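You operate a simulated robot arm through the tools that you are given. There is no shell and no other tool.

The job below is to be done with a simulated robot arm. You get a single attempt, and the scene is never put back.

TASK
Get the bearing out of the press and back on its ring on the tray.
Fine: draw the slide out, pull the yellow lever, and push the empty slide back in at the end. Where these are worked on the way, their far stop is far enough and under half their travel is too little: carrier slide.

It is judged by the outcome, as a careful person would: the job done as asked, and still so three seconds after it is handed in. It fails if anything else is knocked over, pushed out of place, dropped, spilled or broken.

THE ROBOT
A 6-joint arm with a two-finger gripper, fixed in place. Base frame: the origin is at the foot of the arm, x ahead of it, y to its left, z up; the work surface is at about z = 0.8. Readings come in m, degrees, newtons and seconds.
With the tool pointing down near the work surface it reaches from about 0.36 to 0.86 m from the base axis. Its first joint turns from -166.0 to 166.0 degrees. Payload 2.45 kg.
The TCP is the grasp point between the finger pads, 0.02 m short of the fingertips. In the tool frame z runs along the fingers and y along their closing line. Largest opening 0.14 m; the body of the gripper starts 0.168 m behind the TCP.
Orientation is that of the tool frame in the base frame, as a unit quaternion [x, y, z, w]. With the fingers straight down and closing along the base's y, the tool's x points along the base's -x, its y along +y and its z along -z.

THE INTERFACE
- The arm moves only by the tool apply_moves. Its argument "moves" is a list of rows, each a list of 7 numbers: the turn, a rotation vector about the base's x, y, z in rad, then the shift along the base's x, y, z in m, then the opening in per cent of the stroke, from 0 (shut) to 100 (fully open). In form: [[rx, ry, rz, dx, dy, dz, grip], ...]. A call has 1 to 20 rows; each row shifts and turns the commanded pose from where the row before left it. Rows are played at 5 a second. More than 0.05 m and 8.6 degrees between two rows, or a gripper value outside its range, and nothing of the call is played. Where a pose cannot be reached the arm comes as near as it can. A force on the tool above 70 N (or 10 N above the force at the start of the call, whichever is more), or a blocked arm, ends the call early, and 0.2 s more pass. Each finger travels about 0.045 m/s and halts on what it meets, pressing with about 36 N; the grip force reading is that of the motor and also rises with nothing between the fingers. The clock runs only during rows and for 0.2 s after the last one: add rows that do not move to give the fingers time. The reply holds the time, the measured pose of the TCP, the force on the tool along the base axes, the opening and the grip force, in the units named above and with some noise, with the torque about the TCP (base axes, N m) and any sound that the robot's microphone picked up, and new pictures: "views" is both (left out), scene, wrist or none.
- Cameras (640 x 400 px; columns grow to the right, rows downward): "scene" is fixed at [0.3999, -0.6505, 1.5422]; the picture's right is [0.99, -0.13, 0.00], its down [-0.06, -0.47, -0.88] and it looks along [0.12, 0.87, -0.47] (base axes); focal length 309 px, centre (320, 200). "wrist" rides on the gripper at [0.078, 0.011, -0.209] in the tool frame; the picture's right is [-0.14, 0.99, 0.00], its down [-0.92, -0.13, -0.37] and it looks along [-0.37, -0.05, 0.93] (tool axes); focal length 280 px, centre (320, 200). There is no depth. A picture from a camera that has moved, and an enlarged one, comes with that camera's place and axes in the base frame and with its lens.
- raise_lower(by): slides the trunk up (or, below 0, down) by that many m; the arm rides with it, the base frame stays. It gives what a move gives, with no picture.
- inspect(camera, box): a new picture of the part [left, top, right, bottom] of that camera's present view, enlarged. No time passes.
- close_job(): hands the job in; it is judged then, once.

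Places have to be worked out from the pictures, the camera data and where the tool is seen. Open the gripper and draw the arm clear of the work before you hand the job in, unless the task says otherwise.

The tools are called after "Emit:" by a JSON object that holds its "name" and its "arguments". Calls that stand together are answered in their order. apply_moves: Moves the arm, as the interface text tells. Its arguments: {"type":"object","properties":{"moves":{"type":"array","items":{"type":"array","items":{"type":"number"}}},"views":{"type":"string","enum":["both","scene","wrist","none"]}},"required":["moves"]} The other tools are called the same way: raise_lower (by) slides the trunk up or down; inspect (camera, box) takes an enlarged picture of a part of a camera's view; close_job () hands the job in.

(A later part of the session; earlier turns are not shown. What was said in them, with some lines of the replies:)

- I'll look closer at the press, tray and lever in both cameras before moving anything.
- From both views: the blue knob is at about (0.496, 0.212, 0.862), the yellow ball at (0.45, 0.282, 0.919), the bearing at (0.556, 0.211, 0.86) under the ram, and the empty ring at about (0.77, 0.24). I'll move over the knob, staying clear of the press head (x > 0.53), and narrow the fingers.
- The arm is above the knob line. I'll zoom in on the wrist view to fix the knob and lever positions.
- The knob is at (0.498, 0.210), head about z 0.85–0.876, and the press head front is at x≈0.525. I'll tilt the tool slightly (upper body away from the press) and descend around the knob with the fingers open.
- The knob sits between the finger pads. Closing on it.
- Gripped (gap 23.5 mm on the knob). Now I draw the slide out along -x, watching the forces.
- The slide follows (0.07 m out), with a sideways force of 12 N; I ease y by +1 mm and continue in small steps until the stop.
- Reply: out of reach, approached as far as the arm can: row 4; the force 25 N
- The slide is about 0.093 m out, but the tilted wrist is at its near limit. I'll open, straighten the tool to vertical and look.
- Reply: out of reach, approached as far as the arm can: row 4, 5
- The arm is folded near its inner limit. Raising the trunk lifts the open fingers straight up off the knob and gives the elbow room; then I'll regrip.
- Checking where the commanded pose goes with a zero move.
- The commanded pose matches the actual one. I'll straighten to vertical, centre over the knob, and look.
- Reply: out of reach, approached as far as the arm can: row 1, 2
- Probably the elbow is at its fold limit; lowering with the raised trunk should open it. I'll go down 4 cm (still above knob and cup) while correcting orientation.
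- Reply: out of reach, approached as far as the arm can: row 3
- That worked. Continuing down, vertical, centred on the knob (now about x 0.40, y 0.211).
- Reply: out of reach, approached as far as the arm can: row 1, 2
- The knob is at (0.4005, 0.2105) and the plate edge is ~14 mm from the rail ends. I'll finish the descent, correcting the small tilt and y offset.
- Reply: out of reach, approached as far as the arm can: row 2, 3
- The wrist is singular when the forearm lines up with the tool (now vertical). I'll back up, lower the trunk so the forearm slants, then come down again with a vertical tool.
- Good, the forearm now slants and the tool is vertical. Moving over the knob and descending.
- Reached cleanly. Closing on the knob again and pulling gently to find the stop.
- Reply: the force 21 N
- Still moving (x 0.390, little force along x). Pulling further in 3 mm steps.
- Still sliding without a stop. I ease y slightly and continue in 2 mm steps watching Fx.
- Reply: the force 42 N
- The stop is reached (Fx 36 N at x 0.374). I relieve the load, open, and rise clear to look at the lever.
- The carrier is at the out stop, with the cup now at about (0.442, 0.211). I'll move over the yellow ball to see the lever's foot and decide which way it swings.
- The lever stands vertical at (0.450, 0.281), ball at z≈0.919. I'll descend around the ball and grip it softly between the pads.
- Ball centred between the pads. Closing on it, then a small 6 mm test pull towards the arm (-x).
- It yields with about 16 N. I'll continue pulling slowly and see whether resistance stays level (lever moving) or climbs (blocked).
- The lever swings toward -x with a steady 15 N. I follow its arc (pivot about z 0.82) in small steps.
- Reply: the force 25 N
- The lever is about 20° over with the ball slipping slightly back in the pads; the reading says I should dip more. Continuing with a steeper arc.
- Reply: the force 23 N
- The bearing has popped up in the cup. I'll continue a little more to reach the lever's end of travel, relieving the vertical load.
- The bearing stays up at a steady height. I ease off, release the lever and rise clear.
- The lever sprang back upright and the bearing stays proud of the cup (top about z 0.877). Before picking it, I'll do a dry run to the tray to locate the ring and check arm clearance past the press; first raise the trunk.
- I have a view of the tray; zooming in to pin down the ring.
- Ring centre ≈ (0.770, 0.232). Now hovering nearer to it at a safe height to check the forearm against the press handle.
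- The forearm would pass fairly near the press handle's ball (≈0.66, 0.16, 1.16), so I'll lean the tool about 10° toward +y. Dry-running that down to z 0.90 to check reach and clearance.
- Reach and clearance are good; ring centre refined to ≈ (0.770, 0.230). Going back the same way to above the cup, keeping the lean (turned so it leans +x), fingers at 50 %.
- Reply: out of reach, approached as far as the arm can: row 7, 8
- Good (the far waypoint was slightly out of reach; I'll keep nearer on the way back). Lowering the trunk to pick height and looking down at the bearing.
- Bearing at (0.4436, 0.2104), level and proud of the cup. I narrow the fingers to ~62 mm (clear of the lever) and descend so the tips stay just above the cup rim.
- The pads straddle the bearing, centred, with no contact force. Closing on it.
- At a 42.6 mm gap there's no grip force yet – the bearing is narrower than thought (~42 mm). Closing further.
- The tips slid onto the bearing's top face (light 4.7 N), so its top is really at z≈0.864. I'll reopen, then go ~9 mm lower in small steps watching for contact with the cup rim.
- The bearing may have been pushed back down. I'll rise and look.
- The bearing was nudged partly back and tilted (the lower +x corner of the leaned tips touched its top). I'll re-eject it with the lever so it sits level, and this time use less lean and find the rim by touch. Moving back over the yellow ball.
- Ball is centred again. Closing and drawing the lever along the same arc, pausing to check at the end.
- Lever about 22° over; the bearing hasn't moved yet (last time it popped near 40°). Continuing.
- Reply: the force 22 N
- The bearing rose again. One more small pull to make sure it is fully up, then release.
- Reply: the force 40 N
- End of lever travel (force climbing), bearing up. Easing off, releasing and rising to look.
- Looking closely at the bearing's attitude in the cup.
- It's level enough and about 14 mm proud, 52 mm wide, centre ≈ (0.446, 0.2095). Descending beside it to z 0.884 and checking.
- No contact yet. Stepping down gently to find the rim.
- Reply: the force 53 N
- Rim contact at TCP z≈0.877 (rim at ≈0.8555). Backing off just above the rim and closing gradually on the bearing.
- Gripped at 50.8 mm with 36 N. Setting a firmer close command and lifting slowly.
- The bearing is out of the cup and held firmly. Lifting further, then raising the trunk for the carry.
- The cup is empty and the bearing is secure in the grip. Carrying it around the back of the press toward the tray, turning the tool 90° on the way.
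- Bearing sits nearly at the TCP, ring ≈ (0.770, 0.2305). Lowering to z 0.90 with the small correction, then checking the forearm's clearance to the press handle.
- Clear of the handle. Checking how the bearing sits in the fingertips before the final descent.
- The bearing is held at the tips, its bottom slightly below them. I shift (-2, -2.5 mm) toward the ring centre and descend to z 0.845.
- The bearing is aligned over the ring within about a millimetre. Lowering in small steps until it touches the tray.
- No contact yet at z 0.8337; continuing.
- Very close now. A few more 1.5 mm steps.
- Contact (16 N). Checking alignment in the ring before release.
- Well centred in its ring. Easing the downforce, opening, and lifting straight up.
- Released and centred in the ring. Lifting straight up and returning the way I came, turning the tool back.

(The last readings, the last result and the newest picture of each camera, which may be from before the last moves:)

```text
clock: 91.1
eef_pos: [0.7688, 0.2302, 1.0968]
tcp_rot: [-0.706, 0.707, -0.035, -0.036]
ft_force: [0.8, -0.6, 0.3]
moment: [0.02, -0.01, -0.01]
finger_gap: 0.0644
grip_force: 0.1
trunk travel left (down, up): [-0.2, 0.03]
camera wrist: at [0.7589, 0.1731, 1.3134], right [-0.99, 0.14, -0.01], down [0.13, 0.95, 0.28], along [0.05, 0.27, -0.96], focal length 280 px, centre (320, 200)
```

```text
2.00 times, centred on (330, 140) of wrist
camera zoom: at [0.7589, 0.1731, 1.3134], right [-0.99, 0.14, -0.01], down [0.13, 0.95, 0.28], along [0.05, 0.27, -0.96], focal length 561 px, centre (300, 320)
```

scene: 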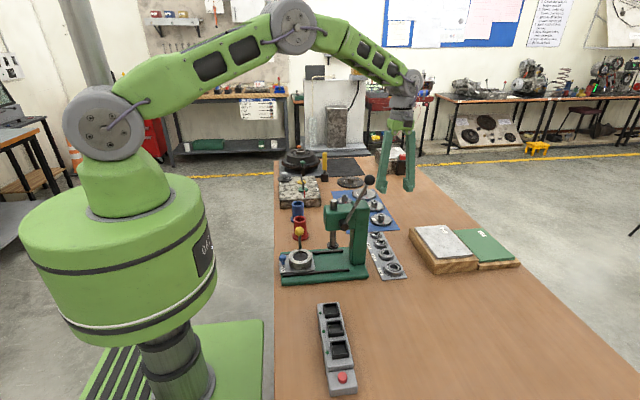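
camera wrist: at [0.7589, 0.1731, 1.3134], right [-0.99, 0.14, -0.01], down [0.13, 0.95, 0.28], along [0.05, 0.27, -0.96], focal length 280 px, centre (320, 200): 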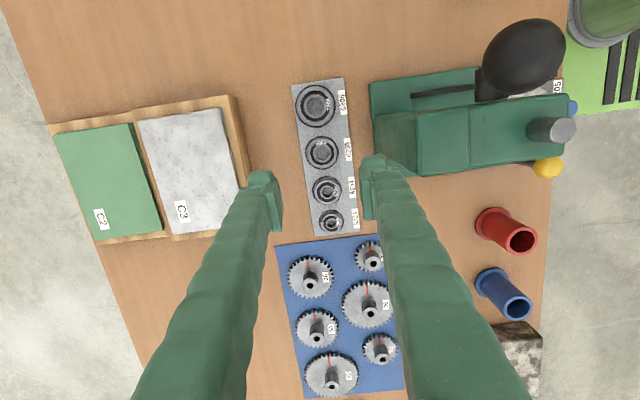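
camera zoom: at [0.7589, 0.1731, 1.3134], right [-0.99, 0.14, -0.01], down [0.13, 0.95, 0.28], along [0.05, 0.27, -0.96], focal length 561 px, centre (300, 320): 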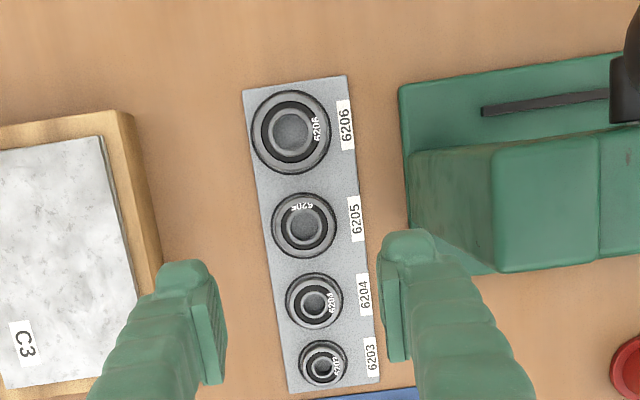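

The bearing sits flat and centred on its 6205 ring. Now travelling back to push the empty slide in, fingers closed.

Emit:
{"name": "apply_moves", "arguments": {"moves": [[0, 0, -0.1428, -0.022, 0.028, 0.02, 20], [0, 0, -0.1428, -0.022, 0.028, 0.02, 0], [0, 0, -0.1428, -0.022, 0.028, 0.02, 0], [0, 0, -0.1428, -0.036, 0, 0, 0], [0, 0, -0.1428, -0.036, 0, 0, 0], [0, 0, -0.1428, -0.036, 0, 0, 0], [0, 0, -0.1428, -0.036, 0, 0, 0], [0, 0, -0.1428, -0.036, 0, 0, 0], [0, 0, -0.1428, -0.04, -0.026, 0, 0], [0, 0, -0.1428, -0.04, -0.026, 0, 0], [0, 0, -0.1428, -0.04, -0.026, 0, 0], [0, 0, 0, -0.03, -0.026, 0, 0], [0, 0, 0, 0, 0, 0, 0]], "views": "none"}}

Emit:
{"name": "raise_lower", "arguments": {"by": -0.17}}

Emit:
{"name": "apply_moves", "arguments": {"moves": [[0, 0, 0, 0, 0, 0, 0]]}}

```text
clock: 93.9
eef_pos: [0.3713, 0.209, 1.1588]
tcp_rot: [0.002, 0.999, 0.001, -0.051]
ft_force: [0.1, 0.1, 0.3]
moment: [-0.01, -0.01, -0.02]
finger_gap: 0.0
grip_force: 29.4
trunk travel left (down, up): [-0.2, 0.03]
```

```text
clock: 95.8
eef_pos: [0.3707, 0.2088, 0.9893]
tcp_rot: [0.001, 0.999, 0.001, -0.05]
ft_force: [0.5, -0.3, 0.3]
moment: [0.01, 0.03, -0.01]
finger_gap: 0.0
grip_force: 29.1
trunk travel left (down, up): [-0.03, 0.2]
```

```text
clock: 96.2
eef_pos: [0.372, 0.2086, 0.9884]
tcp_rot: [0.0, 0.999, 0.001, -0.049]
ft_force: [0.4, 0.4, -1.1]
moment: [-0.01, 0.0, 0.01]
finger_gap: 0.0
grip_force: 29.9
trunk travel left (down, up): [-0.03, 0.2]
camera wrist: at [0.3161, 0.2195, 1.2049], right [0.14, 0.99, -0.01], down [0.95, -0.13, 0.28], along [0.27, -0.05, -0.96], focal length 280 px, centre (320, 200)
```

scene: 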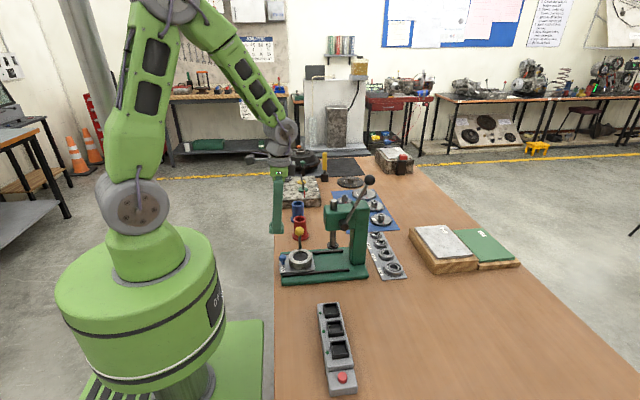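
wrist: 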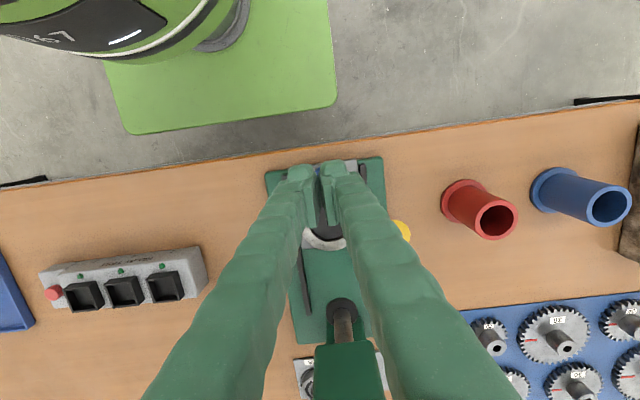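

Moving back behind the knob (knob ≈ x 0.381) at a safe height to see it before descending.

Emit:
{"name": "apply_moves", "arguments": {"moves": [[0, 0, 0, -0.015, 0.001, -0.02, 0], [0, 0, 0, -0.018, 0.001, -0.02, 0], [0, 0, 0, 0, 0, 0, 0]]}}

Emit:
{"name": "inspect", "arguments": {"camera": "wrist", "box": [240, 120, 420, 280]}}

Emit:
{"name": "inspect", "arguments": {"camera": "scene", "box": [250, 190, 350, 290]}}

```text
clock: 97.0
eef_pos: [0.3404, 0.2137, 0.9489]
tcp_rot: [0.001, 0.999, 0.0, -0.049]
ft_force: [-0.4, -0.1, -0.1]
moment: [0.0, 0.01, 0.04]
finger_gap: 0.0
grip_force: 29.3
trunk travel left (down, up): [-0.03, 0.2]
camera wrist: at [0.2844, 0.2229, 1.1646], right [0.14, 0.99, -0.01], down [0.95, -0.13, 0.28], along [0.27, -0.05, -0.96], focal length 280 px, centre (320, 200)
```

scene: 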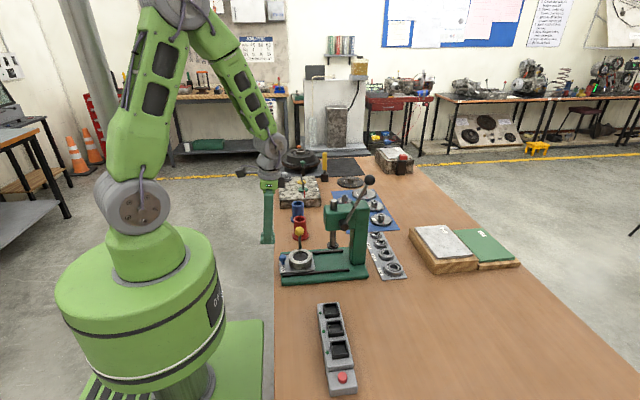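
wrist: 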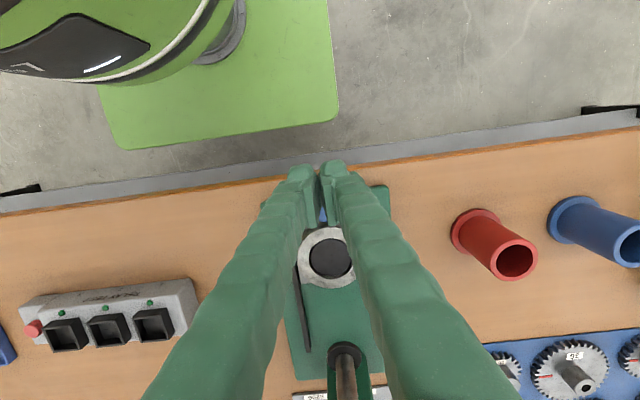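

```text
2.50 times, centred on (330, 200) of wrist
camera zoom: at [0.2844, 0.2229, 1.1646], right [0.14, 0.99, -0.01], down [0.95, -0.13, 0.28], along [0.27, -0.05, -0.96], focal length 701 px, centre (295, 200)
```

zoom: 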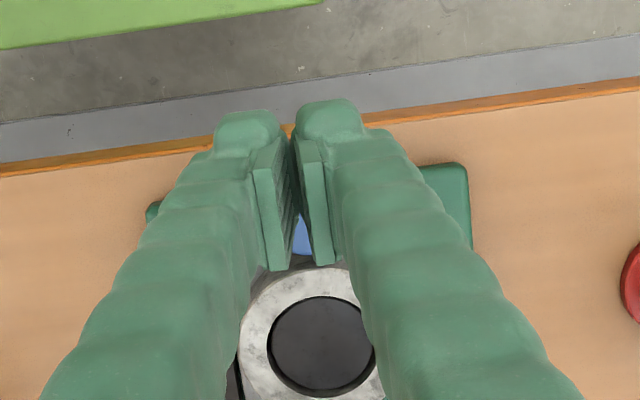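

```text
4.00 times, centred on (300, 240) of scene
camera zoom: at [0.3999, -0.6505, 1.5422], right [0.99, -0.13, 0.0], down [-0.06, -0.47, -0.88], along [0.12, 0.87, -0.47], focal length 1235 px, centre (400, 40)
```

zoom: 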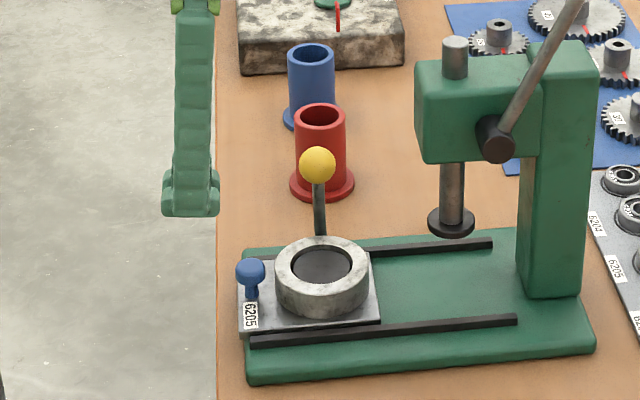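

The knob is at about (0.383, 0.2105). Descending behind it with closed fingers.

Emit:
{"name": "apply_moves", "arguments": {"moves": [[0, 0, 0, 0, -0.0015, -0.03, 0], [0, 0, 0, 0, -0.0015, -0.03, 0], [0, 0, 0, 0, 0, -0.027, 0], [0, 0, 0, 0, 0, 0, 0]]}}

Emit:
{"name": "inspect", "arguments": {"camera": "scene", "box": [250, 210, 330, 290]}}

Emit:
{"name": "inspect", "arguments": {"camera": "wrist", "box": [240, 120, 420, 280]}}

```text
clock: 98.0
eef_pos: [0.342, 0.2102, 0.8614]
tcp_rot: [0.001, 0.999, 0.001, -0.05]
ft_force: [-0.3, -0.2, 0.2]
moment: [-0.02, 0.01, 0.02]
finger_gap: 0.0
grip_force: 29.1
trunk travel left (down, up): [-0.03, 0.2]
camera wrist: at [0.2851, 0.2206, 1.077], right [0.14, 0.99, -0.01], down [0.95, -0.13, 0.28], along [0.27, -0.05, -0.96], focal length 280 px, centre (320, 200)
```

scene: 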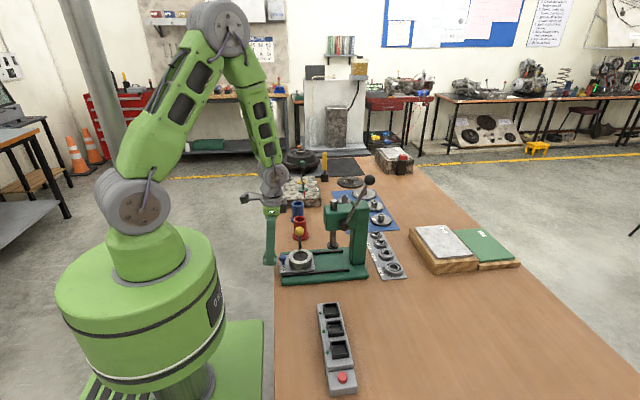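
wrist: 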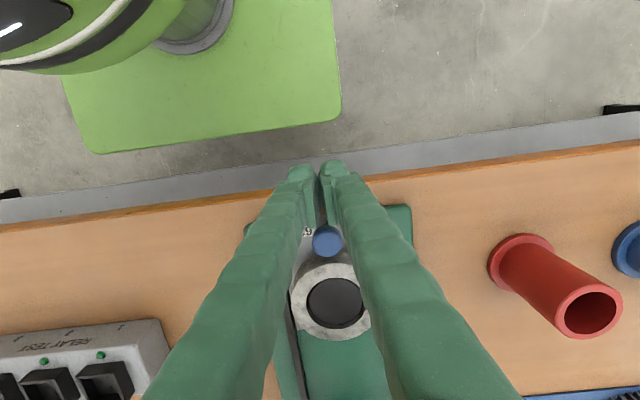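

```text
5.00 times, centred on (290, 250) of scene
camera zoom: at [0.3999, -0.6505, 1.5422], right [0.99, -0.13, 0.0], down [-0.06, -0.47, -0.88], along [0.12, 0.87, -0.47], focal length 1544 px, centre (470, -50)
```

zoom: 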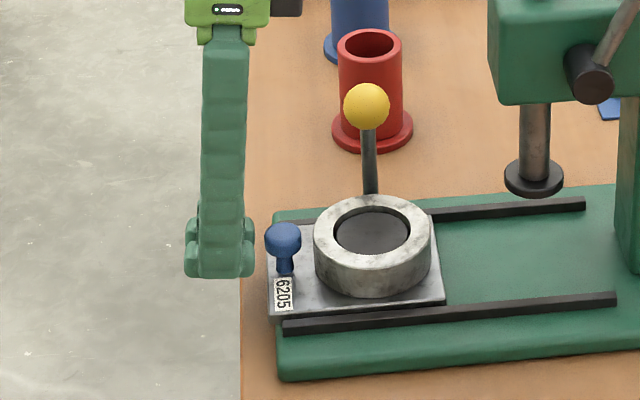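

```text
2.50 times, centred on (330, 200) of wrist
camera zoom: at [0.2851, 0.2206, 1.077], right [0.14, 0.99, -0.01], down [0.95, -0.13, 0.28], along [0.27, -0.05, -0.96], focal length 701 px, centre (295, 200)
```

zoom: 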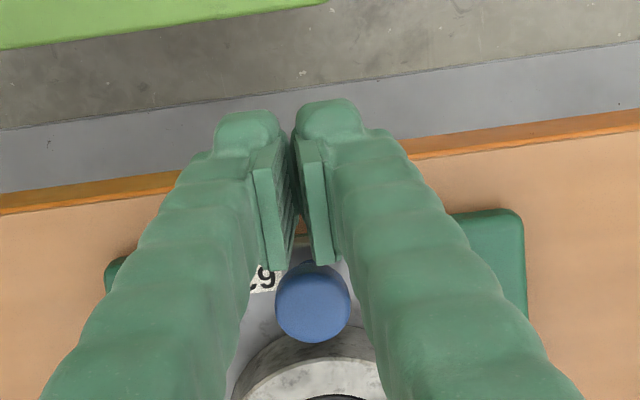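

Aligned behind the knob. Pushing the slide in along +x.

Emit:
{"name": "apply_moves", "arguments": {"moves": [[0, 0, 0, 0.006, 0, 0, 0], [0, 0, 0, 0.006, 0, 0, 0], [0, 0, 0, 0.01, 0, 0, 0], [0, 0, 0, 0.01, 0, 0, 0], [0, 0, 0, 0, 0, 0, 0]]}}

Emit:
{"name": "inspect", "arguments": {"camera": "scene", "box": [260, 210, 340, 290]}}

```text
clock: 99.2
eef_pos: [0.3726, 0.2081, 0.8614]
tcp_rot: [0.002, 0.999, 0.002, -0.05]
ft_force: [-0.3, 0.1, -0.7]
moment: [-0.02, 0.01, 0.01]
finger_gap: 0.0
grip_force: 29.9
trunk travel left (down, up): [-0.03, 0.2]
camera wrist: at [0.3163, 0.2188, 1.0782], right [0.14, 0.99, -0.01], down [0.95, -0.13, 0.28], along [0.27, -0.05, -0.96], focal length 280 px, centre (320, 200)
```

scene: 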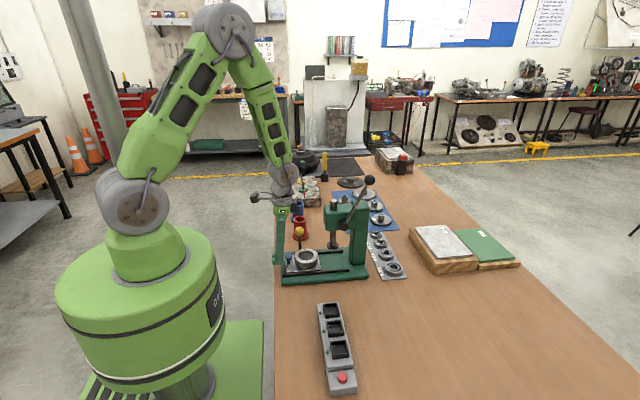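
wrist: 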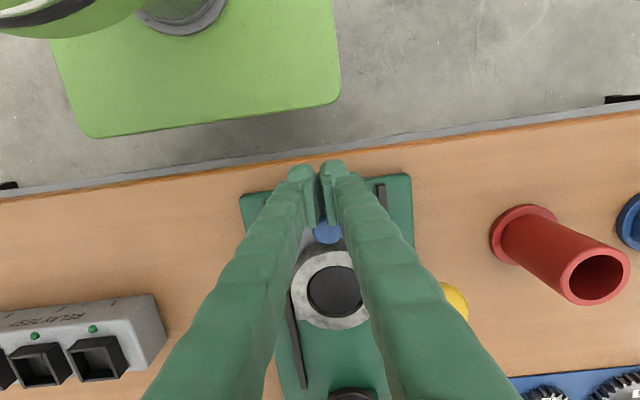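

```text
5.00 times, centred on (300, 250) of scene
camera zoom: at [0.3999, -0.6505, 1.5422], right [0.99, -0.13, 0.0], down [-0.06, -0.47, -0.88], along [0.12, 0.87, -0.47], focal length 1544 px, centre (420, -50)
```

zoom: 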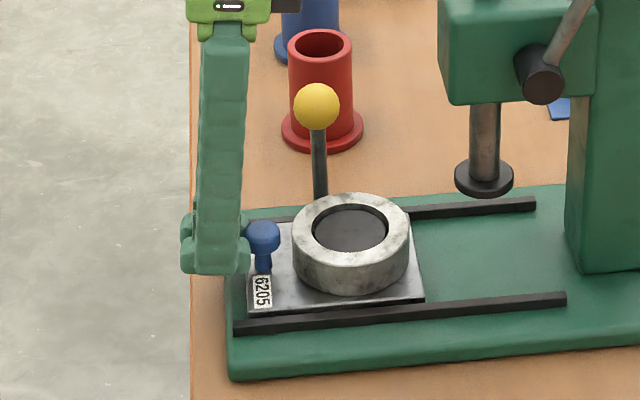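

The slide is moving freely. Continuing most of the way.

Emit:
{"name": "apply_moves", "arguments": {"moves": [[0, 0, 0, 0.012, 0.001, 0, 0], [0, 0, 0, 0.012, 0.001, 0, 0], [0, 0, 0, 0.012, 0, 0, 0], [0, 0, 0, 0.012, 0, 0, 0], [0, 0, 0, 0.012, 0, 0, 0], [0, 0, 0, 0.012, 0, 0, 0], [0, 0, 0, 0.008, 0, 0, 0], [0, 0, 0, 0, 0, 0, 0]]}}

Emit:
{"name": "inspect", "arguments": {"camera": "scene", "box": [270, 200, 370, 290]}}

```text
clock: 101.0
eef_pos: [0.4505, 0.2093, 0.8628]
tcp_rot: [0.001, 0.999, 0.001, -0.049]
ft_force: [0.7, -0.1, -0.1]
moment: [0.03, -0.03, 0.01]
finger_gap: 0.0001
grip_force: 29.6
trunk travel left (down, up): [-0.03, 0.2]
camera wrist: at [0.3952, 0.2202, 1.0783], right [0.14, 0.99, -0.01], down [0.95, -0.13, 0.28], along [0.27, -0.05, -0.96], focal length 280 px, centre (320, 200)
```

scene: 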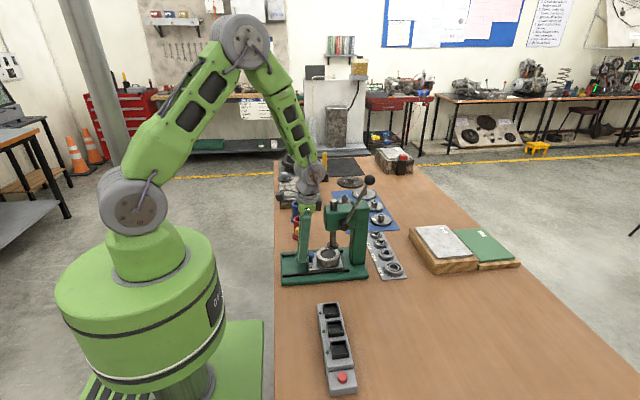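
wrist: 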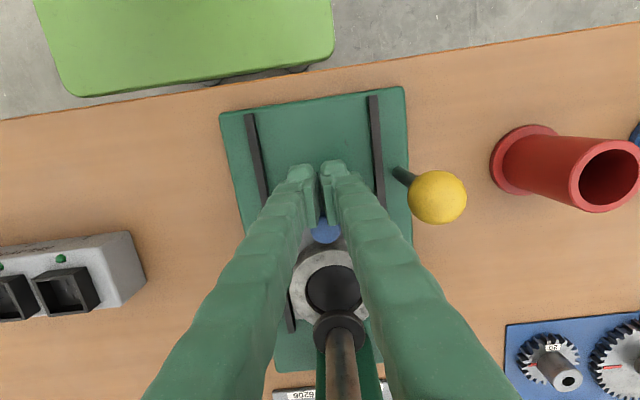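

```text
4.44 times, centred on (320, 245) of scene
camera zoom: at [0.3999, -0.6505, 1.5422], right [0.99, -0.13, 0.0], down [-0.06, -0.47, -0.88], along [0.12, 0.87, -0.47], focal length 1373 px, centre (320, 0)
```

zoom: 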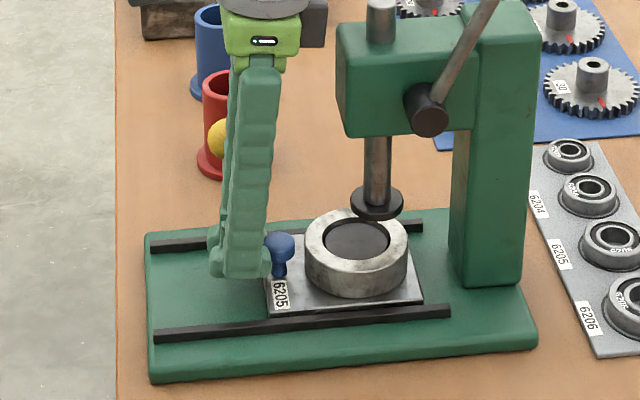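

Nearly in; some part of the gripper mount is getting close to the press head. Inspecting the clearance before the last ~18 mm.

Emit:
{"name": "inspect", "arguments": {"camera": "scene", "box": [285, 155, 375, 225]}}

Emit:
{"name": "inspect", "arguments": {"camera": "wrist", "box": [240, 150, 420, 400]}}

```text
5.71 times, centred on (330, 190) of scene
camera zoom: at [0.3999, -0.6505, 1.5422], right [0.99, -0.13, 0.0], down [-0.06, -0.47, -0.88], along [0.12, 0.87, -0.47], focal length 1765 px, centre (263, 257)
```

zoom: 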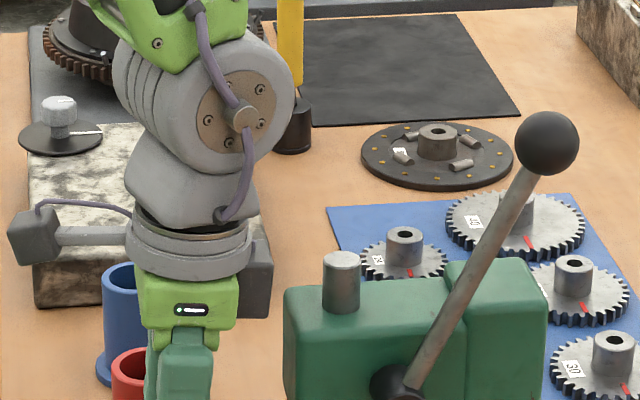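

```text
1.60 times, centred on (330, 275) of wrist
camera zoom: at [0.3952, 0.2202, 1.0783], right [0.14, 0.99, -0.01], down [0.95, -0.13, 0.28], along [0.27, -0.05, -0.96], focal length 449 px, centre (304, 80)
```

zoom: 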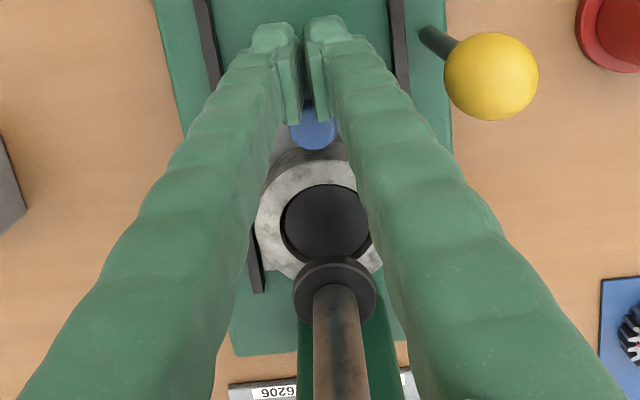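

A box on the tool flange is only ~3 mm from the press head front, so I'll back off, lean the tool the other way (upper body away from the press), and then finish the push.

Emit:
{"name": "apply_moves", "arguments": {"moves": [[0, 0, 0, -0.012, 0, 0, 0], [0, -0.1, 0, 0, 0, 0, 0], [0, -0.1, 0, 0, 0, 0, 0], [0, 0, 0, 0, 0, 0, 0]]}}

Emit:
{"name": "inspect", "arguments": {"camera": "scene", "box": [270, 150, 370, 290]}}

```text
clock: 102.0
eef_pos: [0.4401, 0.2105, 0.8625]
tcp_rot: [0.002, 0.999, 0.0, 0.051]
ft_force: [-0.6, -0.3, -0.3]
moment: [-0.02, -0.02, 0.01]
finger_gap: 0.0
grip_force: 29.2
trunk travel left (down, up): [-0.03, 0.2]
camera wrist: at [0.341, 0.2211, 1.0623], right [0.14, 0.99, 0.02], down [0.88, -0.13, 0.46], along [0.46, -0.05, -0.89], focal length 280 px, centre (320, 200)
```

scene: 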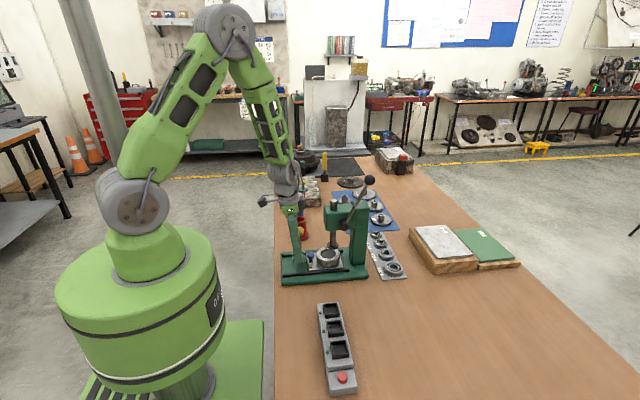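
wrist: 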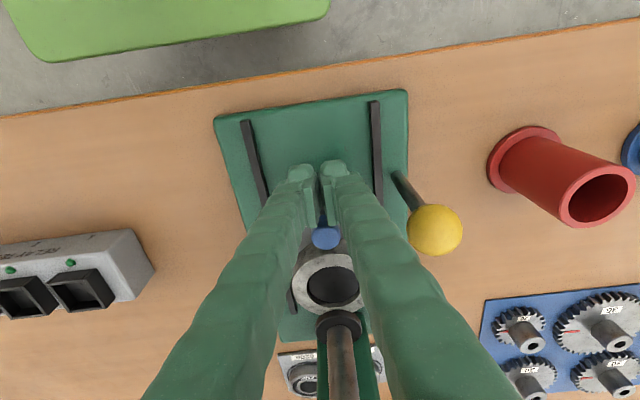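

```text
2.86 times, centred on (320, 220) of scene
camera zoom: at [0.3999, -0.6505, 1.5422], right [0.99, -0.13, 0.0], down [-0.06, -0.47, -0.88], along [0.12, 0.87, -0.47], focal length 882 px, centre (320, 143)
```

zoom: 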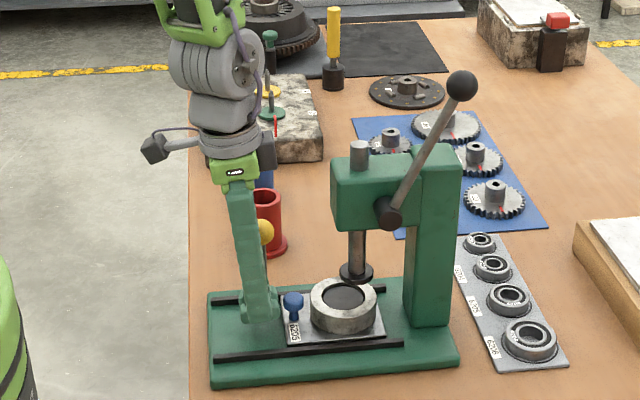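

Plenty of clearance now. Pushing the rest of the way in small steps until the stop.

Emit:
{"name": "apply_moves", "arguments": {"moves": [[0, 0, 0, 0.008, 0, 0, 0], [0, 0, 0, 0.006, 0, 0, 0], [0, 0, 0, 0.005, 0, 0, 0], [0, 0, 0, 0.004, 0, 0, 0], [0, 0, 0, 0, 0, 0, 0]], "views": "none"}}

Emit:
{"name": "apply_moves", "arguments": {"moves": [[0, 0, 0, 0.003, 0, 0, 0], [0, 0, 0, 0.003, 0, 0, 0], [0, 0, 0, 0, 0, 0, 0]]}}

Emit:
{"name": "inspect", "arguments": {"camera": "scene", "box": [270, 200, 370, 290]}}

```text
clock: 103.2
eef_pos: [0.4621, 0.2096, 0.8606]
tcp_rot: [0.002, 0.999, 0.001, 0.05]
ft_force: [-0.5, 0.5, 0.2]
moment: [0.03, -0.03, 0.0]
finger_gap: 0.0
grip_force: 29.7
trunk travel left (down, up): [-0.03, 0.2]
```

```text
clock: 104.0
eef_pos: [0.467, 0.2098, 0.8618]
tcp_rot: [0.001, 0.999, 0.001, 0.05]
ft_force: [-15.1, 5.3, 0.7]
moment: [0.06, 0.16, 0.13]
finger_gap: 0.0061
grip_force: 29.8
trunk travel left (down, up): [-0.03, 0.2]
camera wrist: at [0.3687, 0.2208, 1.0622], right [0.14, 0.99, 0.01], down [0.88, -0.13, 0.46], along [0.46, -0.05, -0.89], focal length 280 px, centre (320, 200)
```

scene: 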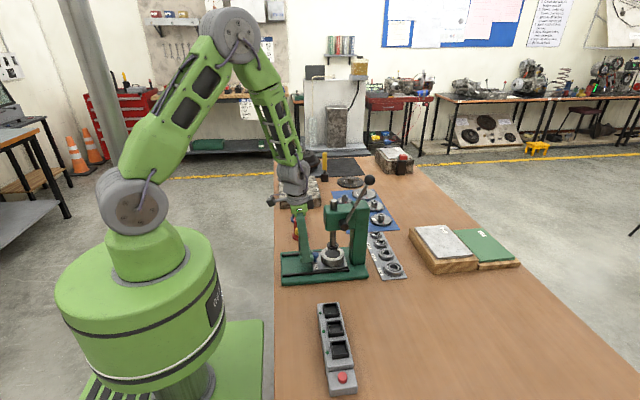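
wrist: 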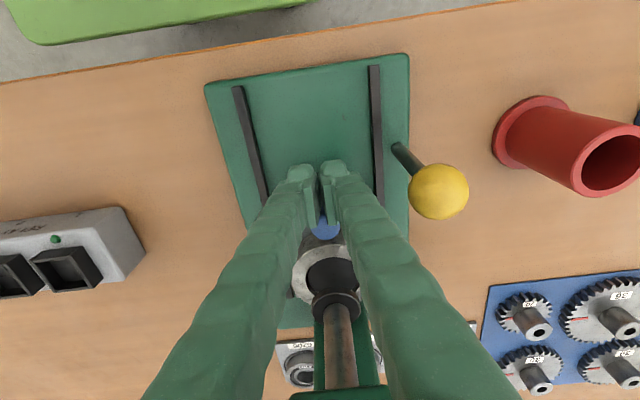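

```text
4.44 times, centred on (320, 245) of scene
camera zoom: at [0.3999, -0.6505, 1.5422], right [0.99, -0.13, 0.0], down [-0.06, -0.47, -0.88], along [0.12, 0.87, -0.47], focal length 1373 px, centre (320, 0)
```

zoom: 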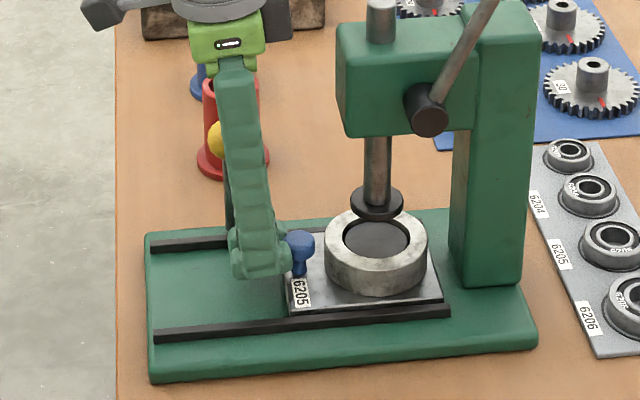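

The cup is back under the ram (x≈0.558, same as at the start) and resistance has appeared. One more 2 mm nudge to confirm the stop.

Emit:
{"name": "apply_moves", "arguments": {"moves": [[0, 0, 0, 0.002, 0, 0, 0], [0, 0, 0, 0, 0, 0, 0]], "views": "none"}}

```text
clock: 104.7
eef_pos: [0.467, 0.2095, 0.8615]
tcp_rot: [0.001, 0.999, -0.001, 0.048]
ft_force: [-33.1, 12.0, -5.7]
moment: [0.06, 0.44, 0.33]
finger_gap: 0.0058
grip_force: 28.9
trunk travel left (down, up): [-0.03, 0.2]
```

Firmly at the in-stop. Backing off, then rising and drawing the arm clear with the gripper open.

Emit:
{"name": "apply_moves", "arguments": {"moves": [[0, 0, 0, -0.005, 0, 0, 0], [0, 0, 0, -0.01, 0, 0, 0], [0, 0, 0, -0.01, 0, 0, 0], [0, 0, 0, 0, 0, 0.03, 0], [0, 0, 0, 0, 0, 0.04, 0], [0, 0, 0, 0, 0, 0.04, 0], [0, 0, 0, 0, 0, 0.04, 10], [0, 0.1, 0, -0.01, 0, 0.03, 30], [0, 0, 0, -0.02, 0.02, 0.01, 50], [0, 0, 0, -0.02, 0.03, 0.01, 60], [0, 0, 0, -0.02, 0.03, 0.01, 60], [0, 0, 0, 0, 0, 0, 60], [0, 0, 0, 0, 0, 0, 60]]}}

Emit:
{"name": "inspect", "arguments": {"camera": "scene", "box": [270, 170, 430, 290]}}

Emit:
{"name": "inspect", "arguments": {"camera": "scene", "box": [360, 215, 420, 285]}}

```text
clock: 107.5
eef_pos: [0.3741, 0.289, 1.0701]
tcp_rot: [0.002, 1.0, 0.001, 0.001]
ft_force: [0.6, 0.1, 1.1]
moment: [0.02, 0.05, 0.02]
finger_gap: 0.0839
grip_force: 0.0
trunk travel left (down, up): [-0.03, 0.2]
camera wrist: at [0.2979, 0.2982, 1.2797], right [0.14, 0.99, 0.0], down [0.92, -0.13, 0.37], along [0.37, -0.05, -0.93], focal length 280 px, centre (320, 200)
```

scene: 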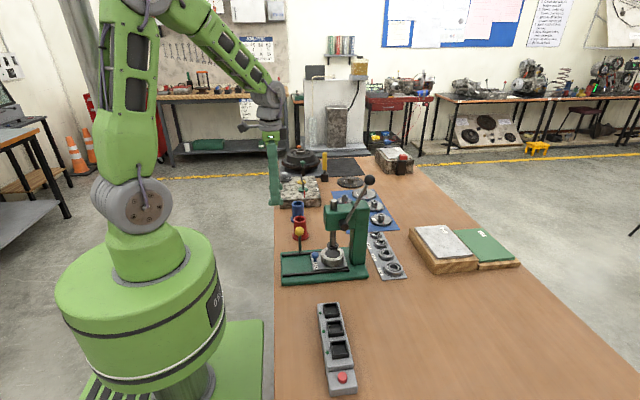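
wrist: 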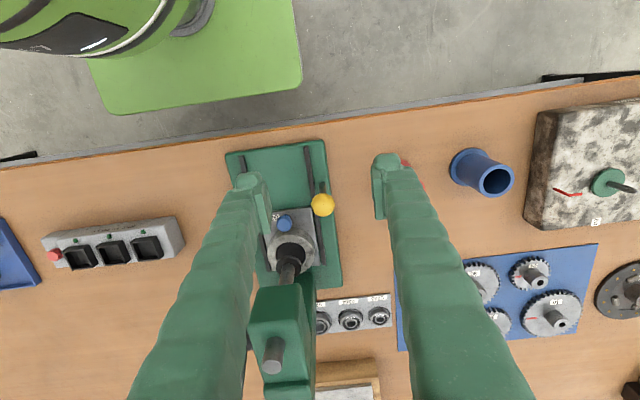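

```text
3.33 times, centred on (350, 230) of scene
camera zoom: at [0.3999, -0.6505, 1.5422], right [0.99, -0.13, 0.0], down [-0.06, -0.47, -0.88], along [0.12, 0.87, -0.47], focal length 1030 px, centre (220, 100)
```

zoom: 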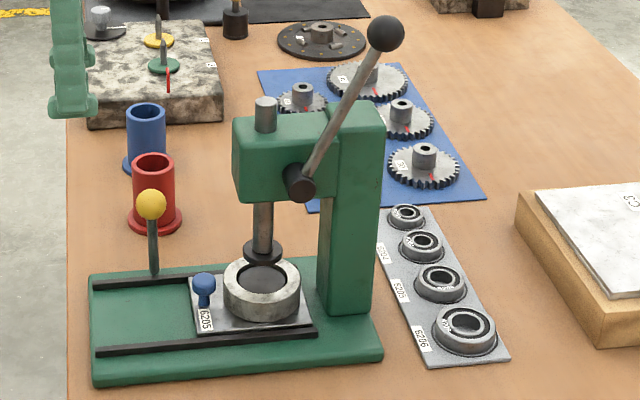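

```text
5.71 times, centred on (390, 250) of scene
camera zoom: at [0.3999, -0.6505, 1.5422], right [0.99, -0.13, 0.0], down [-0.06, -0.47, -0.88], along [0.12, 0.87, -0.47], focal length 1765 px, centre (-80, -86)
```

zoom: 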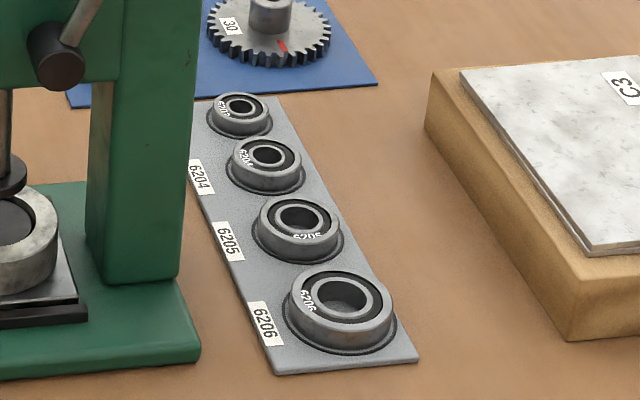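

The bearing is flat and centred on its 6205 ring. The empty slide is back where it started, and the lever is upright. Nothing else looks disturbed, and the arm is clear with the gripper open, so I'm handing the job in.

Emit:
{"name": "close_job", "arguments": {}}

```text
The job is handed in.
```

The 6205 bearing is out of the press and sitting flat on its ring on the tray, centred to about a millimetre. I drew the slide out to its far stop, pulled the lever and, at the end, pushed the empty slide back in to its stop. The job is handed in.

- **Second lever pull:** on my first attempt to grip the bearing, the fingertips slid over its top and pushed it partly back into the cup, tilted. I pulled the yellow lever again to lift it, and the next grip held.
- **Final state:** the last pictures showed the lever upright and the slide where it started. The neighbouring bearings and everything else looked undisturbed. The gripper is open and the arm is clear of the work.
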